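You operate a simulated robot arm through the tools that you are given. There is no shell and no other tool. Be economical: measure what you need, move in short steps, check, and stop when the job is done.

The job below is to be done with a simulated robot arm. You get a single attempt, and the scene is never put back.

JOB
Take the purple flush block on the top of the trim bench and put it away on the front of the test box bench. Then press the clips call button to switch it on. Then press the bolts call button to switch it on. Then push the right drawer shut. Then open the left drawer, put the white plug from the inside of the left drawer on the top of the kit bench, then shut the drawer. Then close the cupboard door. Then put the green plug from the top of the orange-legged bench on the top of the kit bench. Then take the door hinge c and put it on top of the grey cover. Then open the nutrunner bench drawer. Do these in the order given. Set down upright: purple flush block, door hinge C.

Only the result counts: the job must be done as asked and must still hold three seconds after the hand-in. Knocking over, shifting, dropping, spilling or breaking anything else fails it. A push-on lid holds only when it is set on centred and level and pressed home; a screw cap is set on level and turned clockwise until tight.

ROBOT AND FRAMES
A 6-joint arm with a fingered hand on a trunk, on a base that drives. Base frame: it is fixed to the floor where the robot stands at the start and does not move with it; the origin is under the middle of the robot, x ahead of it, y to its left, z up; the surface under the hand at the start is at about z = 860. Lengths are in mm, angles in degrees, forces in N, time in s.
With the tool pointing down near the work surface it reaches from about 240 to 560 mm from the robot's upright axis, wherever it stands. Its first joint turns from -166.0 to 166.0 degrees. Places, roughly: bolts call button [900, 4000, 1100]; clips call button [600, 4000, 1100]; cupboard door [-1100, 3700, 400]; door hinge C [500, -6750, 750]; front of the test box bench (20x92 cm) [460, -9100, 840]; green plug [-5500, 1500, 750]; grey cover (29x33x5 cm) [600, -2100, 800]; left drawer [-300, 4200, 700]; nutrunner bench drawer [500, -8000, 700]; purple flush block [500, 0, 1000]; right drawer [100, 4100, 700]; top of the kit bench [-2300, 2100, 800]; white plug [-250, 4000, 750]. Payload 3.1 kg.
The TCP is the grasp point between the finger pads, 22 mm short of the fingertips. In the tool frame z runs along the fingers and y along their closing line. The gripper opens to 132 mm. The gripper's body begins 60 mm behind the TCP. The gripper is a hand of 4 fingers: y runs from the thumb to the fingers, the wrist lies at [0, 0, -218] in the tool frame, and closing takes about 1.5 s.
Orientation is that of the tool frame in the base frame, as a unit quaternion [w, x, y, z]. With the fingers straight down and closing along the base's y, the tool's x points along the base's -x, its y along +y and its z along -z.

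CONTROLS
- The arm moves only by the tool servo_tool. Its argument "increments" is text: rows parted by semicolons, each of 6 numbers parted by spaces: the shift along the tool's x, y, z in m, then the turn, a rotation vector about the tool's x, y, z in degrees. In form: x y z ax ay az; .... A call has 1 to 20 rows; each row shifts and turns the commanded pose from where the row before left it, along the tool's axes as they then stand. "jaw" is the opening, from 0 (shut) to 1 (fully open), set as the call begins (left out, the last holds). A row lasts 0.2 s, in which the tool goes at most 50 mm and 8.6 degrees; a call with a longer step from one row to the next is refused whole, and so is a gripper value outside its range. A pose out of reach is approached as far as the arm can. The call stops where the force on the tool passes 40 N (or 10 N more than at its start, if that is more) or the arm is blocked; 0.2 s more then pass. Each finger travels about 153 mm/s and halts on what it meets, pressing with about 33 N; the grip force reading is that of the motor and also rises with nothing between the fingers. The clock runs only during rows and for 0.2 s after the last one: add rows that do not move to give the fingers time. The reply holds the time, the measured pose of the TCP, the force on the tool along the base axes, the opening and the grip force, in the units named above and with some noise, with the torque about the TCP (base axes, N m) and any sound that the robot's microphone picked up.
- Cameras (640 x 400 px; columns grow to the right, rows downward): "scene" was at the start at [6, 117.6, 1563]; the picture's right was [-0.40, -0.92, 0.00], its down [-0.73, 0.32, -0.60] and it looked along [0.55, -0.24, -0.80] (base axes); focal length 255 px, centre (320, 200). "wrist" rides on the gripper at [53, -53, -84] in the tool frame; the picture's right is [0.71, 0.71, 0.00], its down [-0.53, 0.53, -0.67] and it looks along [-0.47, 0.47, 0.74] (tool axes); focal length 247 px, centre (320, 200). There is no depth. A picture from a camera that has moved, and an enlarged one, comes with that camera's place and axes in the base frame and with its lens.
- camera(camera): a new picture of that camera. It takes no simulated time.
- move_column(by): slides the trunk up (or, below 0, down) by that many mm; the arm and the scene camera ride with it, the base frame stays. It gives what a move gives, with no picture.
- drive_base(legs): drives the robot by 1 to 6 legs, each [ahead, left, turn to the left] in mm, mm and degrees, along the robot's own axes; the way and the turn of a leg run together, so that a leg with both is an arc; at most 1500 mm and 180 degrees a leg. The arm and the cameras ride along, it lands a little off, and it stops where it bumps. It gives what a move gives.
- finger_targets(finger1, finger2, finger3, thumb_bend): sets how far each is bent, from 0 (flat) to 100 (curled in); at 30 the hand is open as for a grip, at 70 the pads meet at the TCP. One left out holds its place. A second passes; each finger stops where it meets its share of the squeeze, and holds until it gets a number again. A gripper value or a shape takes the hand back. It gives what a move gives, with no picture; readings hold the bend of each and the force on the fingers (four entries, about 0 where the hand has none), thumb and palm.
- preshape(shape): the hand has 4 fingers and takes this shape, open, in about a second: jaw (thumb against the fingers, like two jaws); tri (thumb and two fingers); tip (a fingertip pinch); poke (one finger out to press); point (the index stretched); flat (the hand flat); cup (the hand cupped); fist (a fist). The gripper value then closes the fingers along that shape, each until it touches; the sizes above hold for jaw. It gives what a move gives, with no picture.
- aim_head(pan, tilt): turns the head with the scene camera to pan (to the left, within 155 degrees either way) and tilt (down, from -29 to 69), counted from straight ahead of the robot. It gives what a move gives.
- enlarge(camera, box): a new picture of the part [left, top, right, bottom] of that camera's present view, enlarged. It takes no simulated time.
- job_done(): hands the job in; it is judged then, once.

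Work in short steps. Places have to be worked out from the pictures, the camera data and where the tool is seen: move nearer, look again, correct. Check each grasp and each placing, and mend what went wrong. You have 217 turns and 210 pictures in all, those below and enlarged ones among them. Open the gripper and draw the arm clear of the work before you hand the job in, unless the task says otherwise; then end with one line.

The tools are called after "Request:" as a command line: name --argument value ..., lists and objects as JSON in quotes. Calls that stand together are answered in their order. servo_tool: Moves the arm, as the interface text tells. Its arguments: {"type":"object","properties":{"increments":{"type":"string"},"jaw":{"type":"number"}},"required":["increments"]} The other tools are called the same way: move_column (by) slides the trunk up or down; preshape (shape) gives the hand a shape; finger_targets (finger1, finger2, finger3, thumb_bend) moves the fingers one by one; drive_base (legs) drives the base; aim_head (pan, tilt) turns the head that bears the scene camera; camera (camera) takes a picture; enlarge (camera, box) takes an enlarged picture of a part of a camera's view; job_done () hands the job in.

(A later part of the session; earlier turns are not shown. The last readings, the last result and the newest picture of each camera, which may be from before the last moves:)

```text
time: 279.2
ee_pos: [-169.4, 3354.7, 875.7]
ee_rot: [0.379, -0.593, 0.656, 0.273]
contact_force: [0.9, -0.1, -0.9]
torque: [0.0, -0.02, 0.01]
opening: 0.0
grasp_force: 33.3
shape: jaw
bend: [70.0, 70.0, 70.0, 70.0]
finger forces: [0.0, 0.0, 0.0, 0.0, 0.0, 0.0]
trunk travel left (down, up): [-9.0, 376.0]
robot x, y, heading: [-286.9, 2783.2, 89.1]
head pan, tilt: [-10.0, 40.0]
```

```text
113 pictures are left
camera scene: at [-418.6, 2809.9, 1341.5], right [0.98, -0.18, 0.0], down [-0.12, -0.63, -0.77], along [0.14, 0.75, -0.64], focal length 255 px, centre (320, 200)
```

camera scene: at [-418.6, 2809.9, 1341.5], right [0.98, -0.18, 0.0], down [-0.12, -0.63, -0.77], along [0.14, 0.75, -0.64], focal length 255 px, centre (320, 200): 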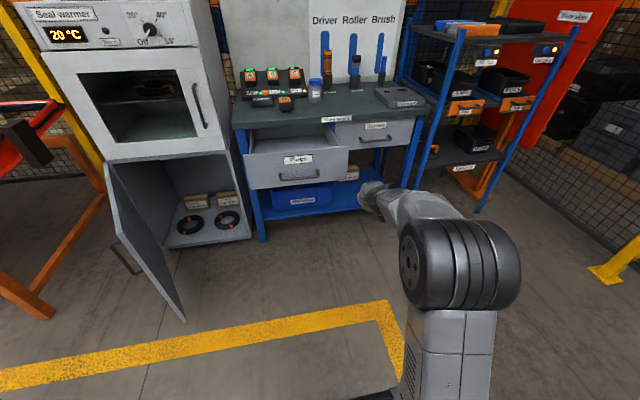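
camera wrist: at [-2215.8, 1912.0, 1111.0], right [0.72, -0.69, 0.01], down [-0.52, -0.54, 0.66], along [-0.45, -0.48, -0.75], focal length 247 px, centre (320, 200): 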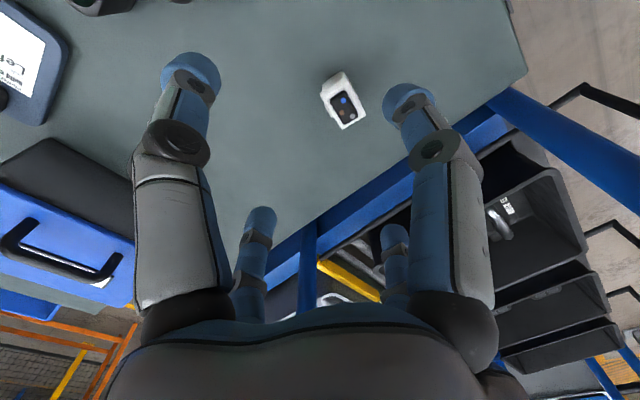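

The rotation did not complete there. I command the hand lower and toward the middle and see if it settles.

Request:
servo_tool --increments "0.02 0.03 0 0 0 0; 0.02 0.03 0 0 0 0; 0.02 0.03 0 0 0 0; 0.02 0 0 0 0 0; 0 0 0 0 0 0; 0 0 0 0 0 0; 0 0 0 0 0 0"

```text
time: 280.8
ee_pos: [-259.5, 3325.0, 803.0]
ee_rot: [0.379, -0.593, 0.656, 0.273]
contact_force: [0.4, -1.0, -0.3]
torque: [-0.02, 0.01, 0.02]
opening: 0.0
grasp_force: 32.9
shape: jaw
bend: [70.0, 70.0, 70.0, 70.0]
finger forces: [0.0, 0.0, 0.0, 0.1, 0.0, 0.0]
trunk travel left (down, up): [-9.0, 376.0]
robot x, y, heading: [-285.3, 2784.8, 89.2]
head pan, tilt: [-10.0, 40.0]
```

I compute the remaining rotation (about 36°) and apply it in five rows.

Request:
servo_tool --increments "0 0 0 -1.97 -6.95 0.5; 0 0 0 -1.97 -6.95 0.5; 0 0 0 -1.97 -6.95 0.5; 0 0 0 -1.97 -6.95 0.5; 0 0 0 -1.97 -6.95 0.5; 0 0 0 0 0 0"

Request:
enlarge --camera "scene" --box '[220, 90, 460, 240]'

```text
time: 282.2
ee_pos: [-258.8, 3323.5, 802.1]
ee_rot: [0.5, -0.5, 0.499, 0.501]
contact_force: [-0.2, 0.2, 0.4]
torque: [-0.03, 0.0, -0.05]
opening: 0.0
grasp_force: 32.8
shape: jaw
bend: [70.0, 70.0, 70.0, 70.0]
finger forces: [0.0, 0.1, 0.0, 0.0, 0.0, 0.0]
trunk travel left (down, up): [-9.0, 376.0]
robot x, y, heading: [-283.0, 2782.6, 89.1]
head pan, tilt: [-10.0, 40.0]
```

```text
2.67 times, centred on (340, 165) of scene
camera zoom: at [-418.5, 2809.9, 1341.5], right [0.98, -0.19, 0.0], down [-0.12, -0.63, -0.77], along [0.14, 0.75, -0.64], focal length 680 px, centre (267, 293)
```

zoom: 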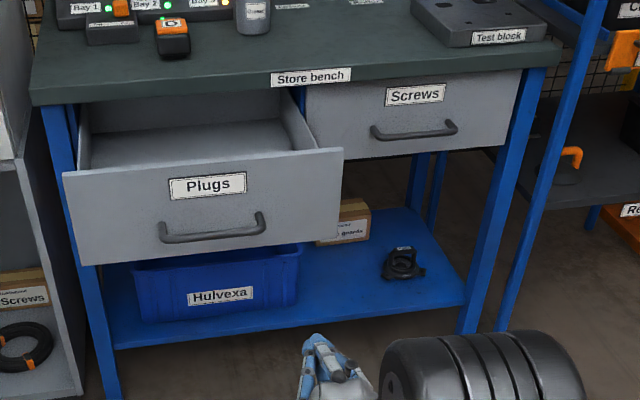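

Good. I retract a bit, line up at x≈-335, z≈775, and drive closer.

Request:
servo_tool --increments "0.014 0 -0.035 0 0 0; 0.013 0 -0.035 0 0 0; 0 0 0 0 0 0"

Request:
drive_base --legs '[[440, 72, 0.8]]'

Request:
camera --camera "scene"

Request:
camera --camera "wrist"

```text
time: 283.0
ee_pos: [-258.1, 3253.5, 774.8]
ee_rot: [-0.5, 0.5, -0.499, -0.5]
contact_force: [0.4, -0.3, 0.0]
torque: [-0.04, -0.02, -0.01]
opening: 0.0
grasp_force: 33.0
shape: jaw
bend: [70.0, 70.0, 70.0, 70.0]
finger forces: [0.1, 0.0, 0.1, 0.0, 0.0, 0.0]
trunk travel left (down, up): [-9.0, 376.0]
robot x, y, heading: [-287.9, 2783.2, 89.2]
head pan, tilt: [-10.0, 40.0]
```

```text
time: 285.7
ee_pos: [-339.2, 3686.6, 774.1]
ee_rot: [-0.495, 0.505, -0.495, -0.505]
contact_force: [-0.4, 0.0, -0.2]
torque: [-0.01, 0.02, 0.0]
opening: 0.2
grasp_force: 33.1
shape: jaw
bend: [70.0, 70.0, 70.0, 70.0]
finger forces: [0.1, 0.0, 0.1, 0.0, 0.0, 0.0]
trunk travel left (down, up): [-9.0, 376.0]
robot x, y, heading: [-353.1, 3218.4, 90.6]
head pan, tilt: [-10.0, 40.0]
```

```text
111 pictures are left
camera scene: at [-490.0, 3241.5, 1341.5], right [0.99, -0.16, 0.0], down [-0.11, -0.63, -0.77], along [0.13, 0.76, -0.64], focal length 255 px, centre (320, 200)
```

scene: 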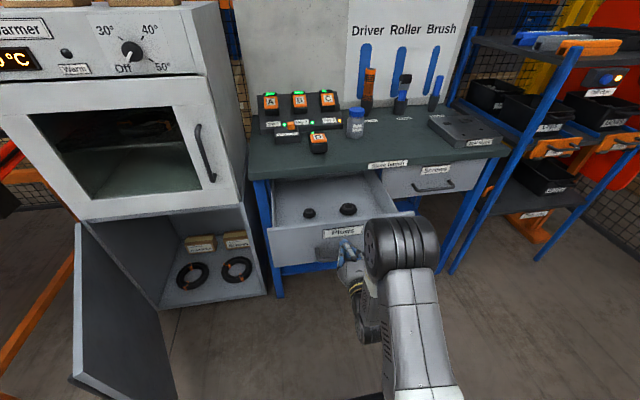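

```text
110 pictures are left
camera wrist: at [-283.5, 3603.4, 722.0], right [-0.71, -0.02, -0.71], down [-0.51, -0.68, 0.53], along [-0.49, 0.73, 0.47], focal length 247 px, centre (320, 200)
```

wrist: 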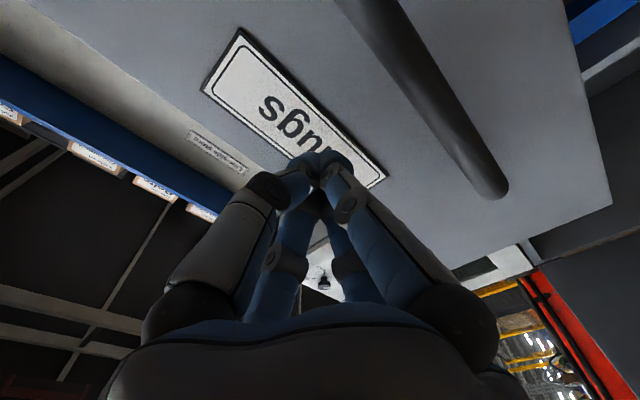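

Aimed at the label. I drive 60 mm and then push with the arm.

Request:
drive_base --legs '[[60, 0, 0]]'

Request:
servo_tool --increments "0 0 0.012 0 0 0; 0 0 0.012 0 0 0; 0 0 0.012 0 0 0; 0 0 0.012 0 0 0; 0 0 0.012 0 0 0; 0 0 0.012 0 0 0; 0 0 0.012 0 0 0; 0 0 0.012 0 0 0; 0 0 0.012 0 0 0; 0 0 0.012 0 0 0; 0 0 0.012 0 0 0; 0 0 0.012 0 0 0; 0 0 0.012 0 0 0; 0 0 0.012 0 0 0; 0 0 0.012 0 0 0; 0 0 0 0 0 0"

Request:
camera --camera "scene"

```text
time: 286.6
ee_pos: [-340.3, 3747.0, 775.0]
ee_rot: [0.494, -0.505, 0.494, 0.506]
contact_force: [-0.1, -0.3, 0.1]
torque: [0.0, 0.03, 0.02]
opening: 0.2
grasp_force: 33.4
shape: jaw
bend: [70.0, 70.0, 70.0, 70.0]
finger forces: [0.0, 0.1, 0.0, 0.0, 0.0, 0.1]
trunk travel left (down, up): [-9.0, 376.0]
robot x, y, heading: [-353.7, 3281.3, 90.4]
head pan, tilt: [-10.0, 40.0]
```

```text
time: 290.1
ee_pos: [-343.1, 3927.2, 775.6]
ee_rot: [-0.494, 0.506, -0.494, -0.506]
contact_force: [0.4, 0.7, -0.3]
torque: [-0.02, 0.02, -0.01]
opening: 0.0
grasp_force: 33.2
shape: jaw
bend: [70.0, 70.0, 70.0, 70.0]
finger forces: [0.1, 0.0, 0.1, 0.0, 0.1, 0.1]
trunk travel left (down, up): [-9.0, 376.0]
robot x, y, heading: [-357.7, 3278.8, 90.4]
head pan, tilt: [-10.0, 40.0]
```

```text
109 pictures are left
camera scene: at [-490.5, 3301.4, 1341.5], right [0.99, -0.16, 0.0], down [-0.11, -0.63, -0.77], along [0.13, 0.76, -0.64], focal length 255 px, centre (320, 200)
```

scene: 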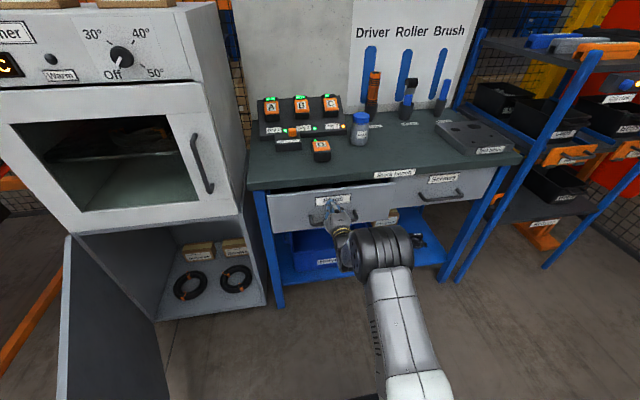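

Nearly shut. I push on to the stop.

Request:
servo_tool --increments "0 0 0.01 0 0 0; 0 0 0.01 0 0 0; 0 0 0.01 0 0 0; 0 0 0.008 0 0 0; 0 0 0.006 0 0 0; 0 0 0.005 0 0 0; 0 0 0.005 0 0 0; 0 0 0.005 0 0 0; 0 0 0.005 0 0 0; 0 0 0.005 0 0 0; 0 0 0 0 0 0"

Request:
enlarge --camera "scene" --box '[240, 150, 530, 270]'

```text
time: 292.1
ee_pos: [-345.2, 3985.0, 774.7]
ee_rot: [-0.494, 0.506, -0.495, -0.505]
contact_force: [-0.1, -29.2, 6.6]
torque: [0.26, 0.01, -0.02]
opening: 0.0
grasp_force: 33.1
shape: jaw
bend: [70.0, 70.0, 70.0, 70.0]
finger forces: [0.1, 0.1, 0.0, 0.0, 0.0, 0.0]
trunk travel left (down, up): [-9.0, 376.0]
robot x, y, heading: [-356.7, 3279.3, 90.9]
head pan, tilt: [-10.0, 40.0]
stopped in row 10: the force on the tool passed its limit at 47 N (the readings are from after the stop); the commanded pose is now the measured one
```

```text
2.21 times, centred on (385, 210) of scene
camera zoom: at [-490.6, 3294.8, 1341.7], right [0.99, -0.16, 0.0], down [-0.11, -0.63, -0.77], along [0.13, 0.76, -0.64], focal length 563 px, centre (177, 178)
```

zoom: 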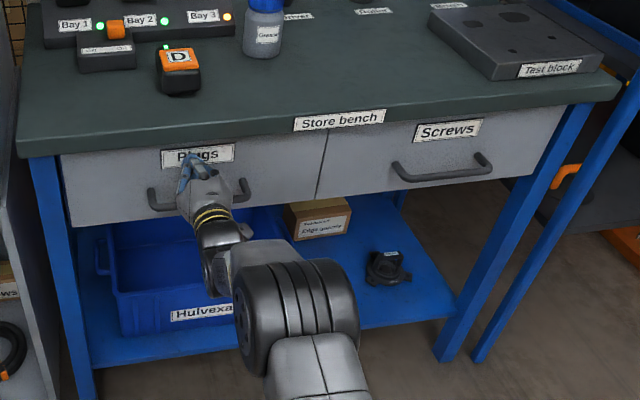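

Both drawers are shut. I withdraw and move left to view the cupboard door.

Request:
servo_tool --increments "0 0 -0.03 0 0 0; 0 0 -0.04 0 0 0; 0 0 -0.04 0 0 0; 0 0 -0.04 0 0 0; 0 0 -0.04 0 0 0; 0 0 0 0 0 0"

Request:
drive_base --legs '[[-550, 0, -0.6], [0, 250, 0]]'

Request:
aim_head --pan 15 --tilt 40

Request:
camera --camera "scene"

```text
time: 293.5
ee_pos: [-341.9, 3796.8, 773.6]
ee_rot: [-0.492, 0.508, -0.496, -0.504]
contact_force: [-0.2, -0.6, -0.3]
torque: [0.0, 0.0, 0.0]
opening: 0.0
grasp_force: 33.2
shape: jaw
bend: [70.0, 70.0, 70.0, 70.0]
finger forces: [0.0, 0.0, 0.0, 0.0, 0.1, 0.1]
trunk travel left (down, up): [-9.0, 376.0]
robot x, y, heading: [-358.8, 3277.6, 90.2]
head pan, tilt: [-10.0, 40.0]
```

```text
time: 298.1
ee_pos: [-583.2, 3247.2, 773.1]
ee_rot: [-0.498, 0.502, -0.502, -0.498]
contact_force: [-0.5, -0.2, -0.1]
torque: [-0.01, 0.03, 0.03]
opening: 0.0
grasp_force: 32.7
shape: jaw
bend: [70.0, 70.0, 70.0, 70.0]
finger forces: [0.0, 0.0, 0.1, 0.0, 0.0, 0.0]
trunk travel left (down, up): [-9.0, 376.0]
robot x, y, heading: [-609.0, 2728.1, 89.7]
head pan, tilt: [-10.0, 40.0]
```

```text
time: 299.0
ee_pos: [-583.1, 3247.5, 772.0]
ee_rot: [-0.498, 0.502, -0.502, -0.498]
contact_force: [-0.1, -0.6, 0.6]
torque: [0.0, -0.01, 0.0]
opening: 0.2
grasp_force: 32.9
shape: jaw
bend: [70.0, 70.0, 70.0, 70.0]
finger forces: [0.0, 0.1, 0.1, 0.1, 0.1, 0.1]
trunk travel left (down, up): [-9.0, 376.0]
robot x, y, heading: [-605.9, 2728.9, 89.5]
head pan, tilt: [15.0, 40.0]
```

```text
107 pictures are left
camera scene: at [-778.8, 2753.1, 1341.5], right [0.97, 0.25, 0.0], down [0.16, -0.62, -0.77], along [-0.19, 0.74, -0.64], focal length 255 px, centre (320, 200)
```

scene: 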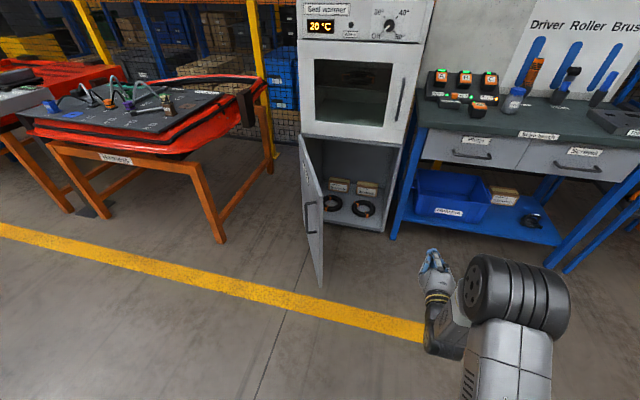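

Request:
enlarge --camera "scene" --box '[270, 110, 430, 300]'

```text
2.11 times, centred on (350, 205) of scene
camera zoom: at [-778.8, 2753.1, 1341.5], right [0.97, 0.25, 0.0], down [0.16, -0.62, -0.77], along [-0.19, 0.74, -0.64], focal length 537 px, centre (257, 190)
```

zoom: 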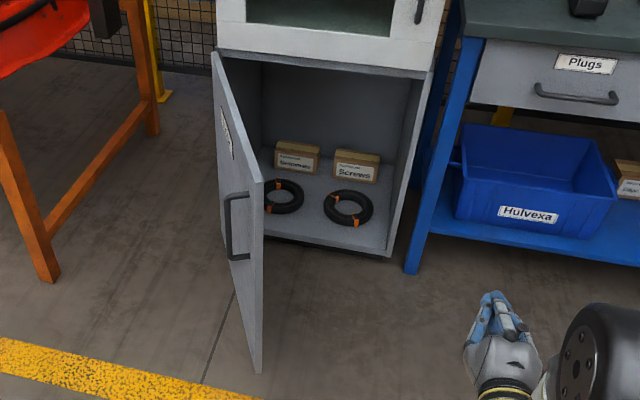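

The door is hinged at about (-1210, 3970) with its free edge at (-963, 3495), open about 62°, top z≈720. I place the robot at the left front, heading 60°, to push on its outer face.

Request:
drive_base --legs '[[0, 730, 0], [0, 0, -29.5]]'

Request:
aim_head --pan 0 --tilt 40

Request:
camera --camera "scene"

```text
time: 304.5
ee_pos: [-1071.8, 3177.7, 771.7]
ee_rot: [0.606, -0.361, 0.611, 0.358]
contact_force: [-0.8, 1.1, -0.9]
torque: [0.01, 0.01, -0.03]
opening: 0.0
grasp_force: 32.6
shape: jaw
bend: [70.0, 70.0, 70.0, 70.0]
finger forces: [0.0, 0.0, 0.0, 0.0, 0.0, 0.1]
trunk travel left (down, up): [-9.0, 376.0]
robot x, y, heading: [-1345.6, 2739.8, 60.5]
head pan, tilt: [15.0, 40.0]
```

```text
time: 305.2
ee_pos: [-1073.0, 3177.9, 771.5]
ee_rot: [0.606, -0.361, 0.611, 0.358]
contact_force: [0.0, 1.0, 0.9]
torque: [0.04, -0.01, 0.01]
opening: 0.0
grasp_force: 33.1
shape: jaw
bend: [70.0, 70.0, 70.0, 70.0]
finger forces: [0.1, 0.0, 0.1, 0.1, 0.1, 0.0]
trunk travel left (down, up): [-9.0, 376.0]
robot x, y, heading: [-1343.3, 2733.4, 60.2]
head pan, tilt: [0.0, 40.0]
```

```text
105 pictures are left
camera scene: at [-1463.4, 2830.4, 1341.5], right [0.87, -0.49, 0.0], down [-0.32, -0.56, -0.77], along [0.38, 0.67, -0.64], focal length 255 px, centre (320, 200)
```

scene: 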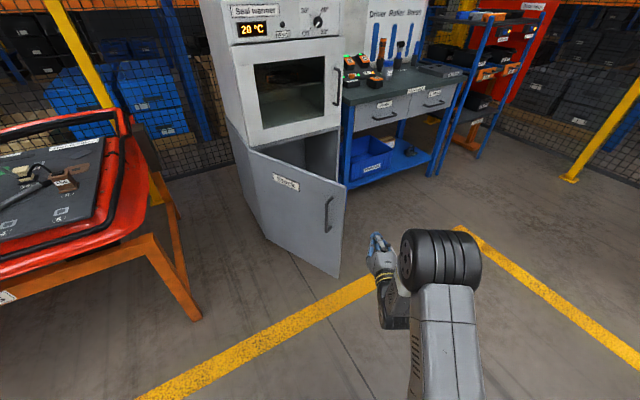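

The door geometry is confirmed; the handle is near r=452 mm, z≈460–600. I lower the fingertips to z≈680, and drive to just before the contact point at r≈380.

Request:
servo_tool --increments "0.03 0 0 0 0 0; 0.03 0 0 0 0 0; 0.03 0 0 0 0 0; 0 0 0 0 0 0"

Request:
drive_base --legs '[[0, 196, 0], [320, 0, 0]]'

Request:
camera --camera "scene"

Request:
camera --camera "wrist"

```text
time: 306.2
ee_pos: [-1073.4, 3176.1, 680.4]
ee_rot: [0.607, -0.36, 0.611, 0.358]
contact_force: [-0.3, 0.3, 0.0]
torque: [0.02, 0.01, -0.03]
opening: 0.1
grasp_force: 32.9
shape: jaw
bend: [70.0, 70.0, 70.0, 70.0]
finger forces: [0.0, 0.0, 0.1, 0.1, 0.0, 0.1]
trunk travel left (down, up): [-9.0, 376.0]
robot x, y, heading: [-1344.9, 2739.5, 60.4]
head pan, tilt: [0.0, 40.0]
```

```text
time: 309.6
ee_pos: [-1082.1, 3551.6, 680.2]
ee_rot: [0.607, -0.359, 0.612, 0.356]
contact_force: [-1.4, 0.8, -0.7]
torque: [0.02, -0.01, -0.02]
opening: 0.1
grasp_force: 32.5
shape: jaw
bend: [70.0, 70.0, 70.0, 70.0]
finger forces: [0.1, 0.0, 0.0, 0.1, 0.0, 0.1]
trunk travel left (down, up): [-9.0, 376.0]
robot x, y, heading: [-1355.3, 3111.4, 60.0]
head pan, tilt: [0.0, 40.0]
```

```text
104 pictures are left
camera scene: at [-1473.3, 3206.5, 1341.5], right [0.87, -0.5, 0.0], down [-0.32, -0.56, -0.77], along [0.38, 0.66, -0.64], focal length 255 px, centre (320, 200)
```

scene: 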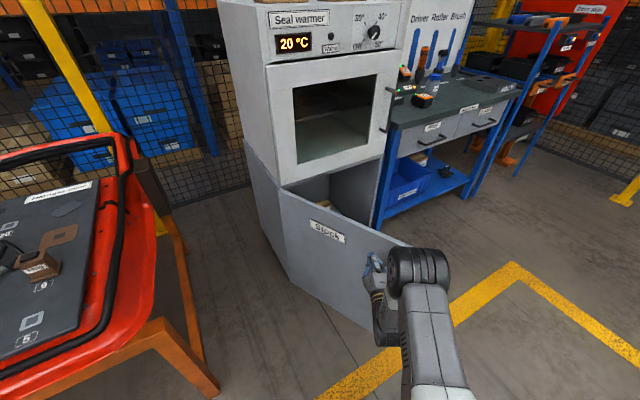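

```text
103 pictures are left
camera wrist: at [-1076.0, 3451.5, 628.7], right [-0.62, 0.34, -0.71], down [-0.78, -0.32, 0.53], along [-0.05, 0.88, 0.47], focal length 247 px, centre (320, 200)
```

wrist: 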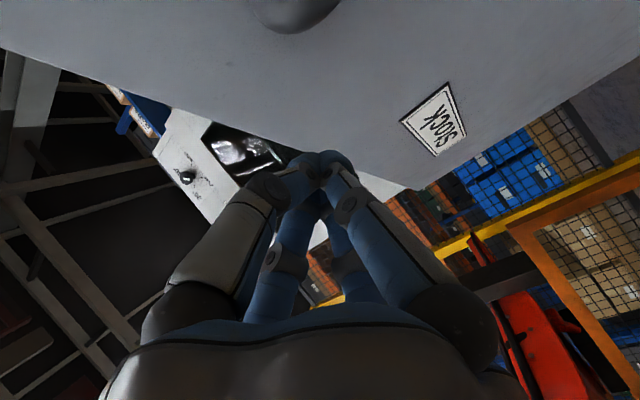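

The line meets the door at r≈380, about 70 mm ahead. I push forward with the arm.

Request:
servo_tool --increments "0.01 0 0.02 0 0 0; 0 0 0.02 0 0 0; 0 0 0.015 0 0 0; 0 0 0.015 0 0 0; 0 0 0.015 0 0 0; 0 0 0.015 0 0 0; 0 0 0.015 0 0 0; 0 0 0.015 0 0 0; 0 0 0.015 0 0 0; 0 0 0.015 0 0 0; 0 0 0 0 0 0"

Request:
camera --camera "scene"

```text
time: 312.0
ee_pos: [-1004.7, 3690.8, 668.6]
ee_rot: [0.607, -0.36, 0.612, 0.357]
contact_force: [-0.1, -0.5, -0.3]
torque: [0.0, 0.03, -0.01]
opening: 0.0
grasp_force: 33.2
shape: jaw
bend: [70.0, 70.0, 70.0, 70.0]
finger forces: [0.0, 0.0, 0.1, 0.1, 0.0, 0.1]
trunk travel left (down, up): [-9.0, 376.0]
robot x, y, heading: [-1357.4, 3111.7, 60.1]
head pan, tilt: [0.0, 40.0]
```

```text
102 pictures are left
camera scene: at [-1473.5, 3206.2, 1341.5], right [0.87, -0.5, 0.0], down [-0.32, -0.56, -0.77], along [0.38, 0.66, -0.64], focal length 255 px, centre (320, 200)
```

scene: 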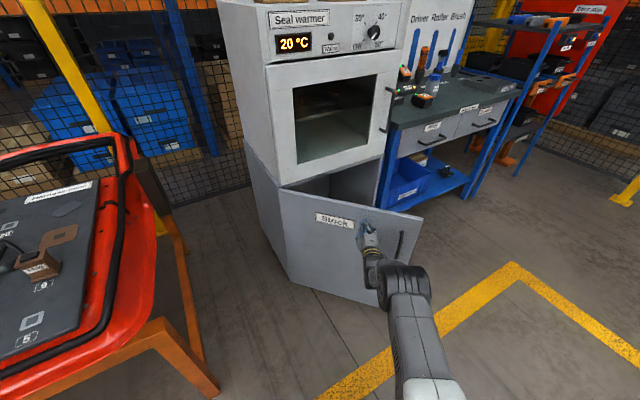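

The door swings freely. I push on by driving ahead 200 mm.

Request:
drive_base --legs '[[200, 0, 0]]'

Request:
camera --camera "scene"

```text
time: 313.6
ee_pos: [-907.4, 3865.2, 668.6]
ee_rot: [0.606, -0.362, 0.611, 0.358]
contact_force: [-0.3, -1.2, -0.9]
torque: [-0.01, 0.01, -0.02]
opening: 0.0
grasp_force: 33.1
shape: jaw
bend: [70.0, 70.0, 70.0, 70.0]
finger forces: [0.0, 0.0, 0.0, 0.0, 0.0, 0.0]
trunk travel left (down, up): [-9.0, 376.0]
robot x, y, heading: [-1256.8, 3285.5, 60.5]
head pan, tilt: [0.0, 40.0]
```

```text
101 pictures are left
camera scene: at [-1374.6, 3379.7, 1341.5], right [0.87, -0.49, 0.0], down [-0.32, -0.56, -0.77], along [0.38, 0.67, -0.64], focal length 255 px, centre (320, 200)
```

scene: 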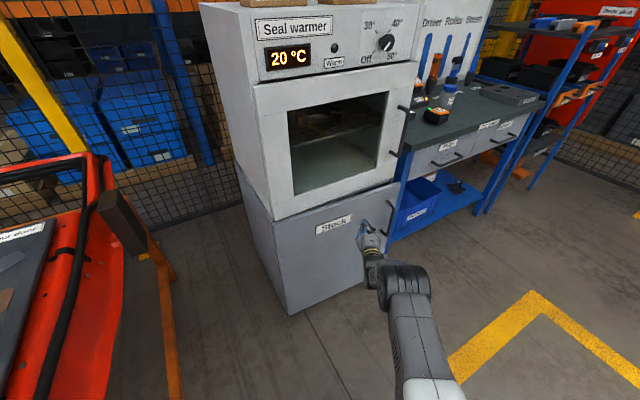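

Almost shut. I finish with small arm steps until it stops.

Request:
servo_tool --increments "0 0 0.01 0 0 0; 0 0 0.01 0 0 0; 0 0 0.01 0 0 0; 0 0 0.008 0 0 0; 0 0 0.006 0 0 0; 0 0 0.006 0 0 0; 0 0 0.006 0 0 0; 0 0 0.006 0 0 0; 0 0 0.006 0 0 0; 0 0 0 0 0 0"

Request:
camera --camera "scene"

```text
time: 315.8
ee_pos: [-875.4, 3920.2, 669.5]
ee_rot: [0.606, -0.362, 0.611, 0.358]
contact_force: [0.0, 0.7, -0.3]
torque: [-0.05, -0.01, -0.05]
opening: 0.0
grasp_force: 33.6
shape: jaw
bend: [70.0, 70.0, 70.0, 70.0]
finger forces: [0.0, 0.0, 0.0, 0.1, 0.0, 0.1]
out of reach, approached as far as the arm can: row 9
trunk travel left (down, up): [-9.0, 376.0]
robot x, y, heading: [-1255.2, 3284.6, 60.4]
head pan, tilt: [0.0, 40.0]
```

```text
100 pictures are left
camera scene: at [-1374.8, 3379.3, 1341.5], right [0.87, -0.49, 0.0], down [-0.32, -0.56, -0.77], along [0.38, 0.67, -0.64], focal length 255 px, centre (320, 200)
```

scene: 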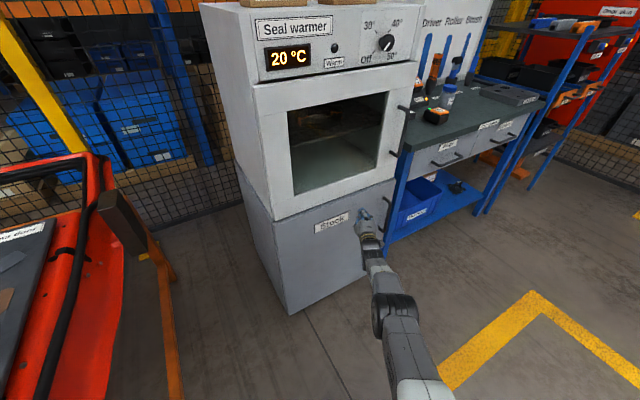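

At the arm's reach limit without resistance; I drive ahead a little to press it fully shut.

Request:
drive_base --legs '[[35, 0, 0]]'

Request:
enlarge --camera "scene" --box '[220, 60, 440, 320]'

```text
time: 316.6
ee_pos: [-858.5, 3952.0, 668.9]
ee_rot: [0.607, -0.361, 0.611, 0.358]
contact_force: [0.7, 0.4, -0.8]
torque: [0.02, 0.0, 0.0]
opening: 0.0
grasp_force: 32.9
shape: jaw
bend: [70.0, 70.0, 70.0, 70.0]
finger forces: [0.0, 0.0, 0.0, 0.0, 0.1, 0.1]
trunk travel left (down, up): [-9.0, 376.0]
robot x, y, heading: [-1239.7, 3316.5, 60.4]
head pan, tilt: [0.0, 40.0]
```

```text
1.54 times, centred on (330, 190) of scene
camera zoom: at [-1357.1, 3410.5, 1341.5], right [0.87, -0.49, 0.0], down [-0.32, -0.56, -0.77], along [0.38, 0.67, -0.64], focal length 393 px, centre (305, 215)
```

zoom: 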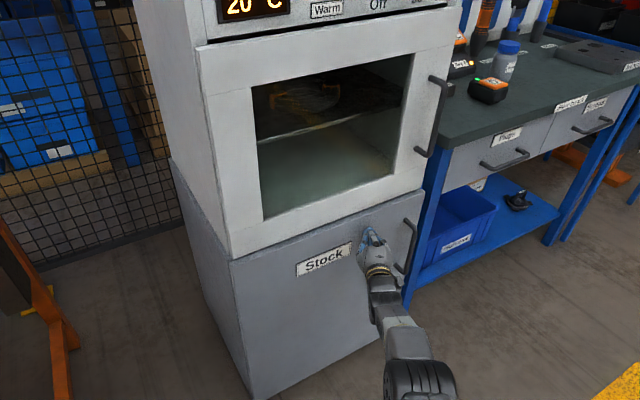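

Still no resistance. A bit further.

Request:
drive_base --legs '[[25, 0, 0]]'

Request:
enlarge --camera "scene" --box '[260, 160, 440, 320]'

```text
time: 317.4
ee_pos: [-846.2, 3958.8, 667.2]
ee_rot: [0.607, -0.357, 0.615, 0.356]
contact_force: [-0.7, -8.4, 1.2]
torque: [0.05, -0.01, -0.06]
opening: 0.0
grasp_force: 32.9
shape: jaw
bend: [70.0, 70.0, 70.0, 70.0]
finger forces: [0.1, 0.0, 0.0, 0.0, 0.0, 0.1]
trunk travel left (down, up): [-9.0, 376.0]
robot x, y, heading: [-1236.5, 3327.5, 60.0]
head pan, tilt: [0.0, 40.0]
stopped in leg 1: the force on the tool passed its limit at 68 N (the readings are from after the stop); the commanded pose is now the measured one
```

```text
2.50 times, centred on (350, 240) of scene
camera zoom: at [-1350.3, 3421.6, 1341.6], right [0.87, -0.5, 0.0], down [-0.32, -0.56, -0.77], along [0.38, 0.67, -0.64], focal length 638 px, centre (245, 100)
```

zoom: 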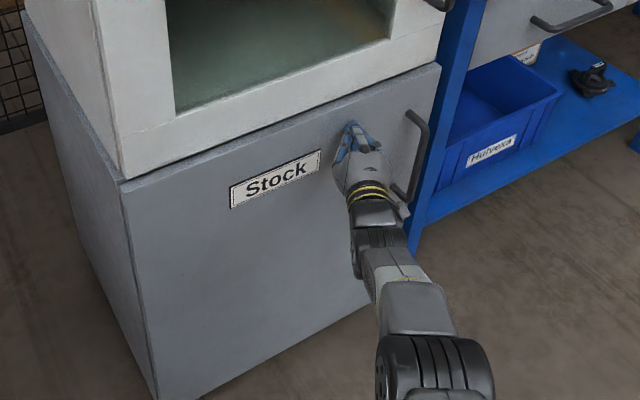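

The cupboard door is shut. I retract, back away, raise the trunk and turn to face -x along the free aisle.

Request:
servo_tool --increments "0 0 -0.04 0 0 0; 0 0 -0.04 0 0 0; 0 0 -0.04 0 0 0; 0 0 -0.04 0 0 0; 0 0 -0.03 0 0 0; 0 0 0 0 0 0"

Request:
drive_base --legs '[[-600, 0, 0], [0, 0, 120]]'

Request:
move_column --by 250

Request:
aim_head --pan 0 --tilt 18

Request:
camera --camera "scene"

```text
time: 318.8
ee_pos: [-940.0, 3793.5, 666.8]
ee_rot: [0.607, -0.357, 0.615, 0.355]
contact_force: [0.5, 0.8, 0.0]
torque: [0.03, 0.04, 0.0]
opening: 0.2
grasp_force: 32.8
shape: jaw
bend: [70.0, 70.0, 70.0, 70.0]
finger forces: [0.1, 0.1, 0.1, 0.0, 0.0, 0.0]
trunk travel left (down, up): [-9.0, 376.0]
robot x, y, heading: [-1231.6, 3328.2, 60.4]
head pan, tilt: [0.0, 40.0]
```

```text
time: 327.2
ee_pos: [-2085.0, 2830.4, 666.8]
ee_rot: [-0.005, 0.711, -0.008, -0.703]
contact_force: [-0.1, 0.2, 0.5]
torque: [-0.01, 0.02, -0.03]
opening: 0.3
grasp_force: 33.2
shape: jaw
bend: [70.0, 70.0, 70.0, 70.0]
finger forces: [0.1, 0.1, 0.1, 0.0, 0.0, 0.0]
trunk travel left (down, up): [-9.0, 376.0]
robot x, y, heading: [-1537.1, 2796.0, 178.7]
head pan, tilt: [0.0, 40.0]
```

```text
time: 329.8
ee_pos: [-2085.2, 2831.5, 915.7]
ee_rot: [-0.006, 0.712, -0.009, -0.702]
contact_force: [-0.5, -0.5, -0.2]
torque: [0.0, -0.02, -0.02]
opening: 0.0
grasp_force: 32.9
shape: jaw
bend: [70.0, 70.0, 70.0, 70.0]
finger forces: [0.0, 0.1, 0.0, 0.0, 0.0, 0.0]
trunk travel left (down, up): [-259.0, 126.0]
robot x, y, heading: [-1532.9, 2793.9, 178.6]
head pan, tilt: [0.0, 40.0]
```

```text
time: 330.7
ee_pos: [-2085.0, 2833.0, 915.7]
ee_rot: [-0.005, 0.712, -0.008, -0.702]
contact_force: [0.1, 0.3, 0.3]
torque: [-0.03, -0.02, -0.02]
opening: 0.2
grasp_force: 33.1
shape: jaw
bend: [70.0, 70.0, 70.0, 70.0]
finger forces: [0.0, 0.0, 0.0, 0.1, 0.0, 0.0]
trunk travel left (down, up): [-259.0, 126.0]
robot x, y, heading: [-1537.5, 2798.6, 178.7]
head pan, tilt: [0.0, 18.0]
```

```text
97 pictures are left
camera scene: at [-1574.4, 2648.3, 1625.5], right [0.02, 1.0, 0.0], down [0.31, -0.01, -0.95], along [-0.95, 0.02, -0.31], focal length 255 px, centre (320, 200)
```

scene: 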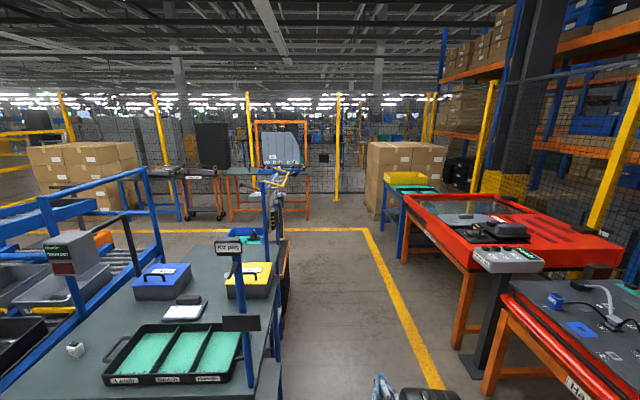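

Request:
enlarge --camera "scene" --box '[140, 100, 440, 280]'

```text
2.13 times, centred on (290, 190) of scene
camera zoom: at [-1574.4, 2648.3, 1625.5], right [0.02, 1.0, 0.0], down [0.31, -0.01, -0.95], along [-0.95, 0.02, -0.31], focal length 544 px, centre (384, 221)
```

zoom: 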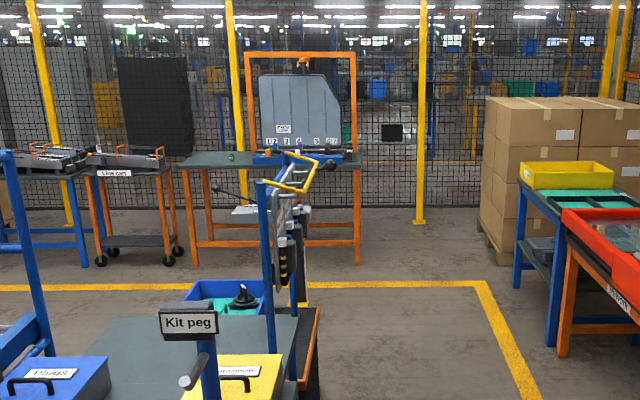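

The green plug stands on the orange-legged bench near (-5390, 1650). I turn the tool down and drive along y≈3000 toward it.

Request:
servo_tool --increments "0 0 0 0 8.2 0; 0 0 0 0 8.2 0; 0 0 0 0 8.2 0; 0 0 0 0 8.2 0; 0 0 0 0 8.2 0; 0 0 0 0 8.2 0; 0 0 0 0 8.2 0; 0 0 0 0 8.2 0; 0 0 0 0 8.2 0; 0 0 0 0 8.2 0; 0 0 0 0 8 0; 0 0 0 0 0 0" --jaw 1

Request:
drive_base --legs '[[0, -200, 1.3], [1400, 0, 0], [1300, 0, 0]]'

Request:
aim_head --pan 35 --tilt 20

Request:
camera --camera "scene"

```text
time: 333.3
ee_pos: [-2085.0, 2831.6, 915.7]
ee_rot: [0.001, 1.0, -0.01, 0.007]
contact_force: [-0.5, -0.2, -0.6]
torque: [-0.04, -0.03, -0.02]
opening: 132.1
grasp_force: 0.0
shape: jaw
bend: [30.0, 30.0, 30.0, 30.0]
finger forces: [0.1, 0.0, 0.0, 0.1, 0.0, 0.0]
out of reach, approached as far as the arm can: row 7
trunk travel left (down, up): [-259.0, 126.0]
robot x, y, heading: [-1533.7, 2796.3, 178.7]
head pan, tilt: [0.0, 18.0]
```

```text
time: 347.6
ee_pos: [-4792.1, 2986.8, 915.9]
ee_rot: [0.001, 1.0, 0.011, 0.006]
contact_force: [0.8, -0.3, -0.6]
torque: [0.01, 0.01, -0.02]
opening: 131.9
grasp_force: 0.0
shape: jaw
bend: [30.0, 30.0, 30.0, 30.0]
finger forces: [0.0, 0.1, 0.0, 0.0, 0.0, 0.0]
trunk travel left (down, up): [-259.0, 126.0]
robot x, y, heading: [-4241.8, 2974.8, -179.1]
head pan, tilt: [0.0, 18.0]
```

```text
time: 348.6
ee_pos: [-4790.7, 2987.0, 915.9]
ee_rot: [0.001, 1.0, 0.01, 0.006]
contact_force: [0.1, 1.1, -0.5]
torque: [0.0, 0.02, -0.01]
opening: 132.0
grasp_force: 0.0
shape: jaw
bend: [30.0, 30.0, 30.0, 30.0]
finger forces: [0.0, 0.1, 0.0, 0.0, 0.0, 0.0]
trunk travel left (down, up): [-259.0, 126.0]
robot x, y, heading: [-4239.7, 2970.1, -179.3]
head pan, tilt: [35.0, 20.0]
```

```text
95 pictures are left
camera scene: at [-4255.5, 2771.8, 1622.3], right [-0.59, 0.81, 0.0], down [0.28, 0.2, -0.94], along [-0.76, -0.55, -0.34], focal length 255 px, centre (320, 200)
```

scene: 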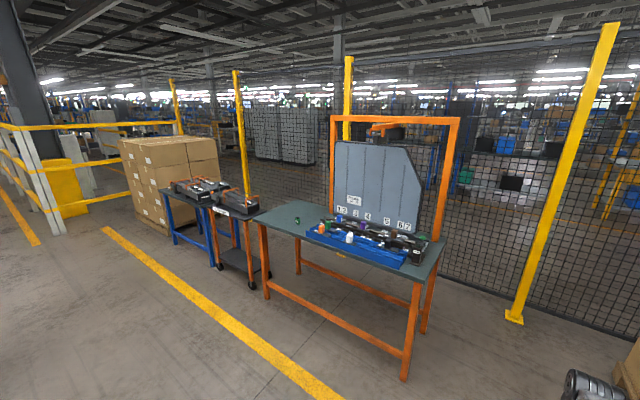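

The bench's front is at x≈-5324, y from 1458 to 2550; the plug is at about (-5506, 1662). I drive in front of it.

Request:
drive_base --legs '[[330, 0, -0.8], [0, 1310, 0]]'

Request:
aim_head --pan 0 --tilt 35

Request:
camera --camera "scene"

```text
time: 356.9
ee_pos: [-5134.8, 1716.1, 916.3]
ee_rot: [0.001, 1.0, -0.009, 0.006]
contact_force: [0.0, -0.6, 0.3]
torque: [0.02, -0.02, -0.02]
opening: 132.1
grasp_force: 0.1
shape: jaw
bend: [30.0, 30.0, 30.0, 30.0]
finger forces: [0.0, 0.0, 0.0, 0.0, 0.0, 0.0]
trunk travel left (down, up): [-259.0, 126.0]
robot x, y, heading: [-4588.7, 1684.3, 178.6]
head pan, tilt: [35.0, 20.0]
```

```text
time: 357.9
ee_pos: [-5135.5, 1716.3, 916.3]
ee_rot: [0.001, 1.0, -0.009, 0.006]
contact_force: [-0.5, -0.2, 0.5]
torque: [0.03, -0.03, 0.03]
opening: 131.9
grasp_force: 0.0
shape: jaw
bend: [30.0, 30.0, 30.0, 30.0]
finger forces: [0.1, 0.0, 0.0, 0.0, 0.1, 0.1]
trunk travel left (down, up): [-259.0, 126.0]
robot x, y, heading: [-4589.6, 1680.7, 178.9]
head pan, tilt: [0.0, 35.0]
```

```text
94 pictures are left
camera scene: at [-4619.2, 1534.5, 1598.5], right [0.02, 1.0, 0.0], down [0.57, -0.01, -0.82], along [-0.82, 0.02, -0.57], focal length 255 px, centre (320, 200)
```

scene: 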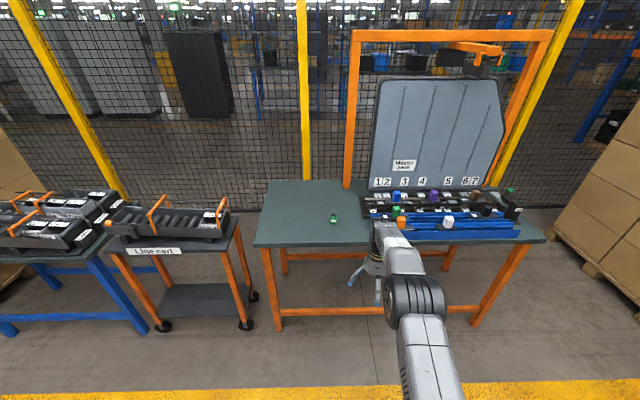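

Request:
enlarge --camera "scene" --box '[245, 165, 405, 265]'

```text
4.00 times, centred on (325, 215) of scene
camera zoom: at [-4619.2, 1534.5, 1598.5], right [0.02, 1.0, 0.0], down [0.57, -0.01, -0.82], along [-0.82, 0.02, -0.57], focal length 1021 px, centre (300, 140)
```

zoom: 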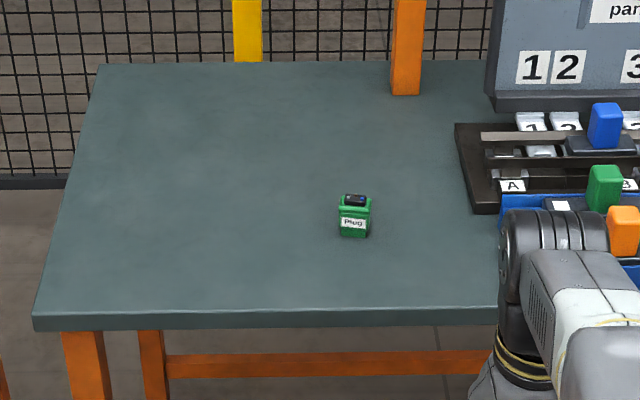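

The plug is near (-5518, 1622). I raise 40 mm, shift left, and then move in over it.

Request:
move_column --by 40

Request:
drive_base --legs '[[0, 100, 1.3], [355, 0, 0]]'

Request:
camera --camera "wrist"

Request:
camera --camera "scene"

```text
time: 358.7
ee_pos: [-5135.9, 1716.7, 956.1]
ee_rot: [0.002, 1.0, -0.009, 0.006]
contact_force: [-0.4, 1.0, -0.2]
torque: [-0.01, 0.0, -0.01]
opening: 132.0
grasp_force: 0.1
shape: jaw
bend: [30.0, 30.0, 30.0, 30.0]
finger forces: [0.1, 0.0, 0.0, 0.0, 0.0, 0.0]
trunk travel left (down, up): [-299.0, 86.0]
robot x, y, heading: [-4587.6, 1679.4, 178.8]
head pan, tilt: [0.0, 35.0]
```

```text
time: 361.8
ee_pos: [-5497.8, 1607.5, 956.0]
ee_rot: [0.002, 1.0, 0.001, 0.006]
contact_force: [0.4, 0.7, 0.4]
torque: [-0.01, -0.05, -0.01]
opening: 132.0
grasp_force: 0.1
shape: jaw
bend: [30.0, 30.0, 30.0, 30.0]
finger forces: [0.0, 0.0, 0.1, 0.0, 0.0, 0.0]
trunk travel left (down, up): [-299.0, 86.0]
robot x, y, heading: [-4947.8, 1584.2, 180.0]
head pan, tilt: [0.0, 35.0]
```

```text
92 pictures are left
camera wrist: at [-5446.4, 1660.6, 1041.0], right [0.71, -0.71, 0.01], down [-0.53, -0.52, 0.66], along [-0.46, -0.48, -0.75], focal length 247 px, centre (320, 200)
```

wrist: 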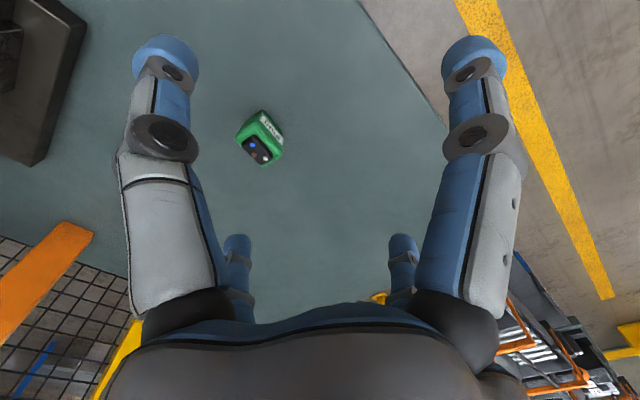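

```text
91 pictures are left
camera scene: at [-4979.9, 1434.8, 1638.6], right [0.0, 1.0, 0.0], down [0.57, 0.0, -0.82], along [-0.82, 0.0, -0.57], focal length 255 px, centre (320, 200)
```

scene: 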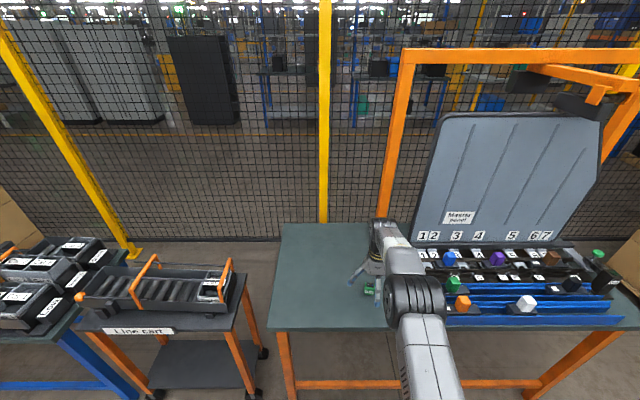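

Request:
enlarge --camera "wrist" --box '[210, 90, 310, 180]'

```text
4.44 times, centred on (260, 135) of wrist
camera zoom: at [-5446.4, 1660.6, 1041.0], right [0.71, -0.71, 0.01], down [-0.53, -0.52, 0.66], along [-0.46, -0.48, -0.75], focal length 1098 px, centre (587, 489)
```

zoom: 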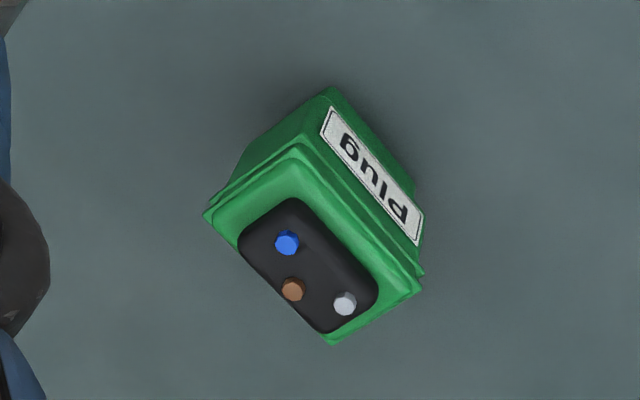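

Size and parallax suggest the plug's top is lower (z≈845). I drive 57 mm further, lower 40 mm, and measure again.

Request:
drive_base --legs '[[57, -12, 0]]'

Request:
servo_tool --increments "0 0 0.02 0 0 0; 0 0 0.02 0 0 0; 0 0 0 0 0 0"

Request:
camera --camera "wrist"

```text
time: 362.7
ee_pos: [-5558.4, 1620.0, 955.2]
ee_rot: [0.002, 1.0, 0.001, 0.007]
contact_force: [-0.9, -0.4, 0.1]
torque: [0.02, 0.0, 0.02]
opening: 132.3
grasp_force: 0.1
shape: jaw
bend: [30.0, 30.0, 30.0, 30.0]
finger forces: [0.0, 0.0, 0.1, 0.0, 0.1, 0.1]
trunk travel left (down, up): [-299.0, 86.0]
robot x, y, heading: [-5003.8, 1593.5, 180.1]
head pan, tilt: [0.0, 35.0]
```

```text
time: 363.5
ee_pos: [-5554.4, 1618.2, 915.5]
ee_rot: [0.001, 1.0, 0.001, 0.006]
contact_force: [0.2, 0.4, -0.7]
torque: [0.0, -0.02, 0.02]
opening: 132.0
grasp_force: 0.1
shape: jaw
bend: [30.0, 30.0, 30.0, 30.0]
finger forces: [0.0, 0.0, 0.1, 0.0, 0.0, 0.0]
trunk travel left (down, up): [-299.0, 86.0]
robot x, y, heading: [-5002.6, 1596.0, 179.8]
head pan, tilt: [0.0, 35.0]
```

```text
89 pictures are left
camera wrist: at [-5502.2, 1672.2, 1001.2], right [0.71, -0.71, 0.01], down [-0.53, -0.52, 0.66], along [-0.46, -0.48, -0.75], focal length 247 px, centre (320, 200)
```

wrist: 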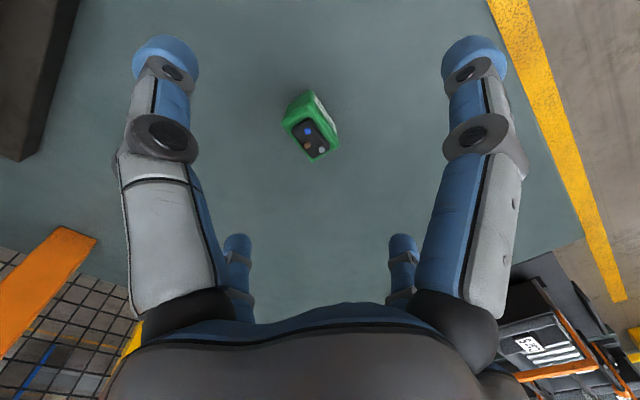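

The plug is now centred under the hand near (-5557, 1621). I lower 50 mm and look again.

Request:
servo_tool --increments "-0.002 -0.002 0.025 0 0 0; 0 0 0.025 0 0 0; 0 0 0 0 0 0"

Request:
camera --camera "wrist"

```text
time: 364.3
ee_pos: [-5556.0, 1621.6, 867.1]
ee_rot: [0.002, 1.0, 0.001, 0.006]
contact_force: [0.5, 0.5, 0.1]
torque: [-0.02, 0.02, -0.05]
opening: 132.1
grasp_force: 0.2
shape: jaw
bend: [30.0, 30.0, 30.0, 30.0]
finger forces: [0.0, 0.0, 0.0, 0.1, 0.0, 0.0]
trunk travel left (down, up): [-299.0, 86.0]
robot x, y, heading: [-5006.9, 1593.8, 179.9]
head pan, tilt: [0.0, 35.0]
```

```text
88 pictures are left
camera wrist: at [-5504.0, 1674.1, 951.3], right [0.71, -0.71, 0.01], down [-0.53, -0.52, 0.66], along [-0.46, -0.48, -0.75], focal length 247 px, centre (320, 200)
```

wrist: 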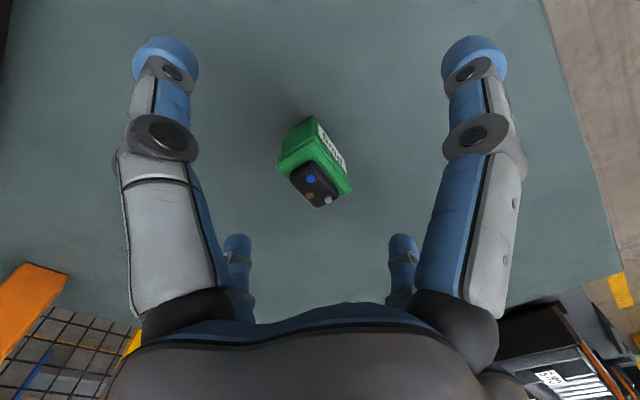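

The plug's top is at about z=852. I lower to 848 and close the hand.

Request:
servo_tool --increments "0 0 0.01 0 0 0; 0 0 0.009 0 0 0; 0 0 0 0 0 0"

Request:
servo_tool --increments "0 0 0 0 0 0; 0 0 0 0 0 0; 0 0 0 0 0 0; 0 0 0 0 0 0; 0 0 0 0 0 0; 0 0 0 0 0 0; 0 0 0 0 0 0; 0 0 0 0 0 0" --jaw 0

Request:
camera --camera "wrist"

```text
time: 365.1
ee_pos: [-5556.3, 1620.6, 846.0]
ee_rot: [0.002, 1.0, 0.001, 0.006]
contact_force: [-0.1, 0.3, 0.1]
torque: [0.01, 0.0, -0.01]
opening: 132.0
grasp_force: 0.0
shape: jaw
bend: [30.0, 30.0, 30.0, 30.0]
finger forces: [0.0, 0.0, 0.1, 0.0, 0.0, 0.0]
trunk travel left (down, up): [-299.0, 86.0]
robot x, y, heading: [-5006.8, 1594.1, 179.9]
head pan, tilt: [0.0, 35.0]
```

```text
time: 366.9
ee_pos: [-5556.6, 1620.4, 846.0]
ee_rot: [0.002, 1.0, 0.001, 0.006]
contact_force: [-0.1, 0.4, 0.6]
torque: [0.01, 0.01, 0.0]
opening: 27.0
grasp_force: 32.8
shape: jaw
bend: [74.0, 77.0, 76.0, 70.0]
finger forces: [29.6, 29.7, 29.8, 0.0, 29.8, 0.0]
trunk travel left (down, up): [-299.0, 86.0]
robot x, y, heading: [-5003.9, 1591.9, 179.9]
head pan, tilt: [0.0, 35.0]
```

```text
87 pictures are left
camera wrist: at [-5503.3, 1674.0, 931.9], right [0.71, -0.71, 0.01], down [-0.53, -0.52, 0.66], along [-0.46, -0.48, -0.75], focal length 247 px, centre (320, 200)
```

wrist: 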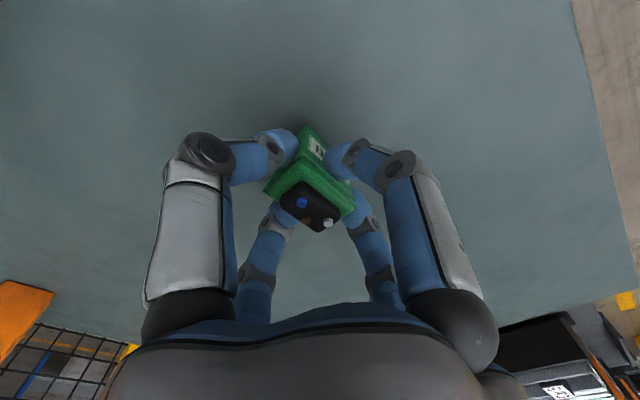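

Firm grip on the plug. I lift and carry it back the same way toward the kit bench.

Request:
servo_tool --increments "0 0 -0.02 0 0 0; 0 0 -0.04 0 0 0; 0 0 -0.04 0 0 0; 0 0 -0.03 0 0 0; 0 0 0 0 0 0"

Request:
drive_base --legs '[[-400, 0, 0], [0, -1400, 0], [-1500, 0, 0], [-1300, 0, 0]]'

Request:
camera --camera "scene"

```text
time: 368.1
ee_pos: [-5556.7, 1622.5, 977.7]
ee_rot: [0.002, 1.0, 0.001, 0.006]
contact_force: [1.1, 0.3, 1.0]
torque: [0.0, 0.0, -0.03]
opening: 27.3
grasp_force: 32.9
shape: jaw
bend: [74.0, 77.0, 76.0, 70.0]
finger forces: [29.6, 29.7, 29.9, 0.0, 29.8, 0.0]
trunk travel left (down, up): [-299.0, 86.0]
robot x, y, heading: [-5003.7, 1596.5, 179.8]
head pan, tilt: [0.0, 35.0]
```

```text
time: 390.2
ee_pos: [-2383.8, 2999.1, 976.6]
ee_rot: [0.002, 1.0, -0.008, 0.006]
contact_force: [0.3, -0.5, -0.1]
torque: [0.0, 0.02, 0.01]
opening: 27.1
grasp_force: 33.1
shape: jaw
bend: [74.0, 77.0, 76.0, 70.0]
finger forces: [29.7, 29.6, 29.9, 0.1, 29.8, 0.1]
trunk travel left (down, up): [-299.0, 86.0]
robot x, y, heading: [-1833.6, 2962.0, 178.9]
head pan, tilt: [0.0, 35.0]
```

```text
86 pictures are left
camera scene: at [-1865.1, 2815.3, 1638.6], right [0.02, 1.0, 0.0], down [0.57, -0.01, -0.82], along [-0.82, 0.02, -0.57], focal length 255 px, centre (320, 200)
```

scene: 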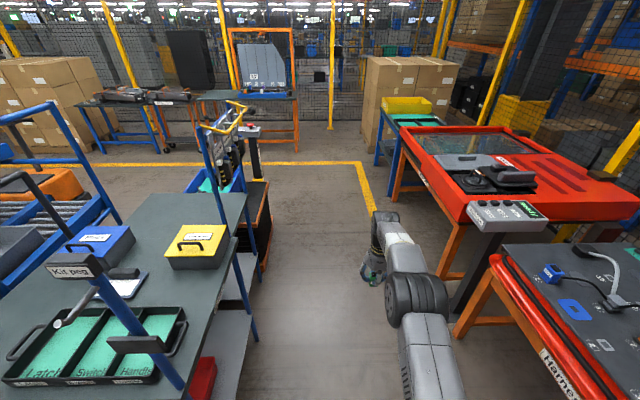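

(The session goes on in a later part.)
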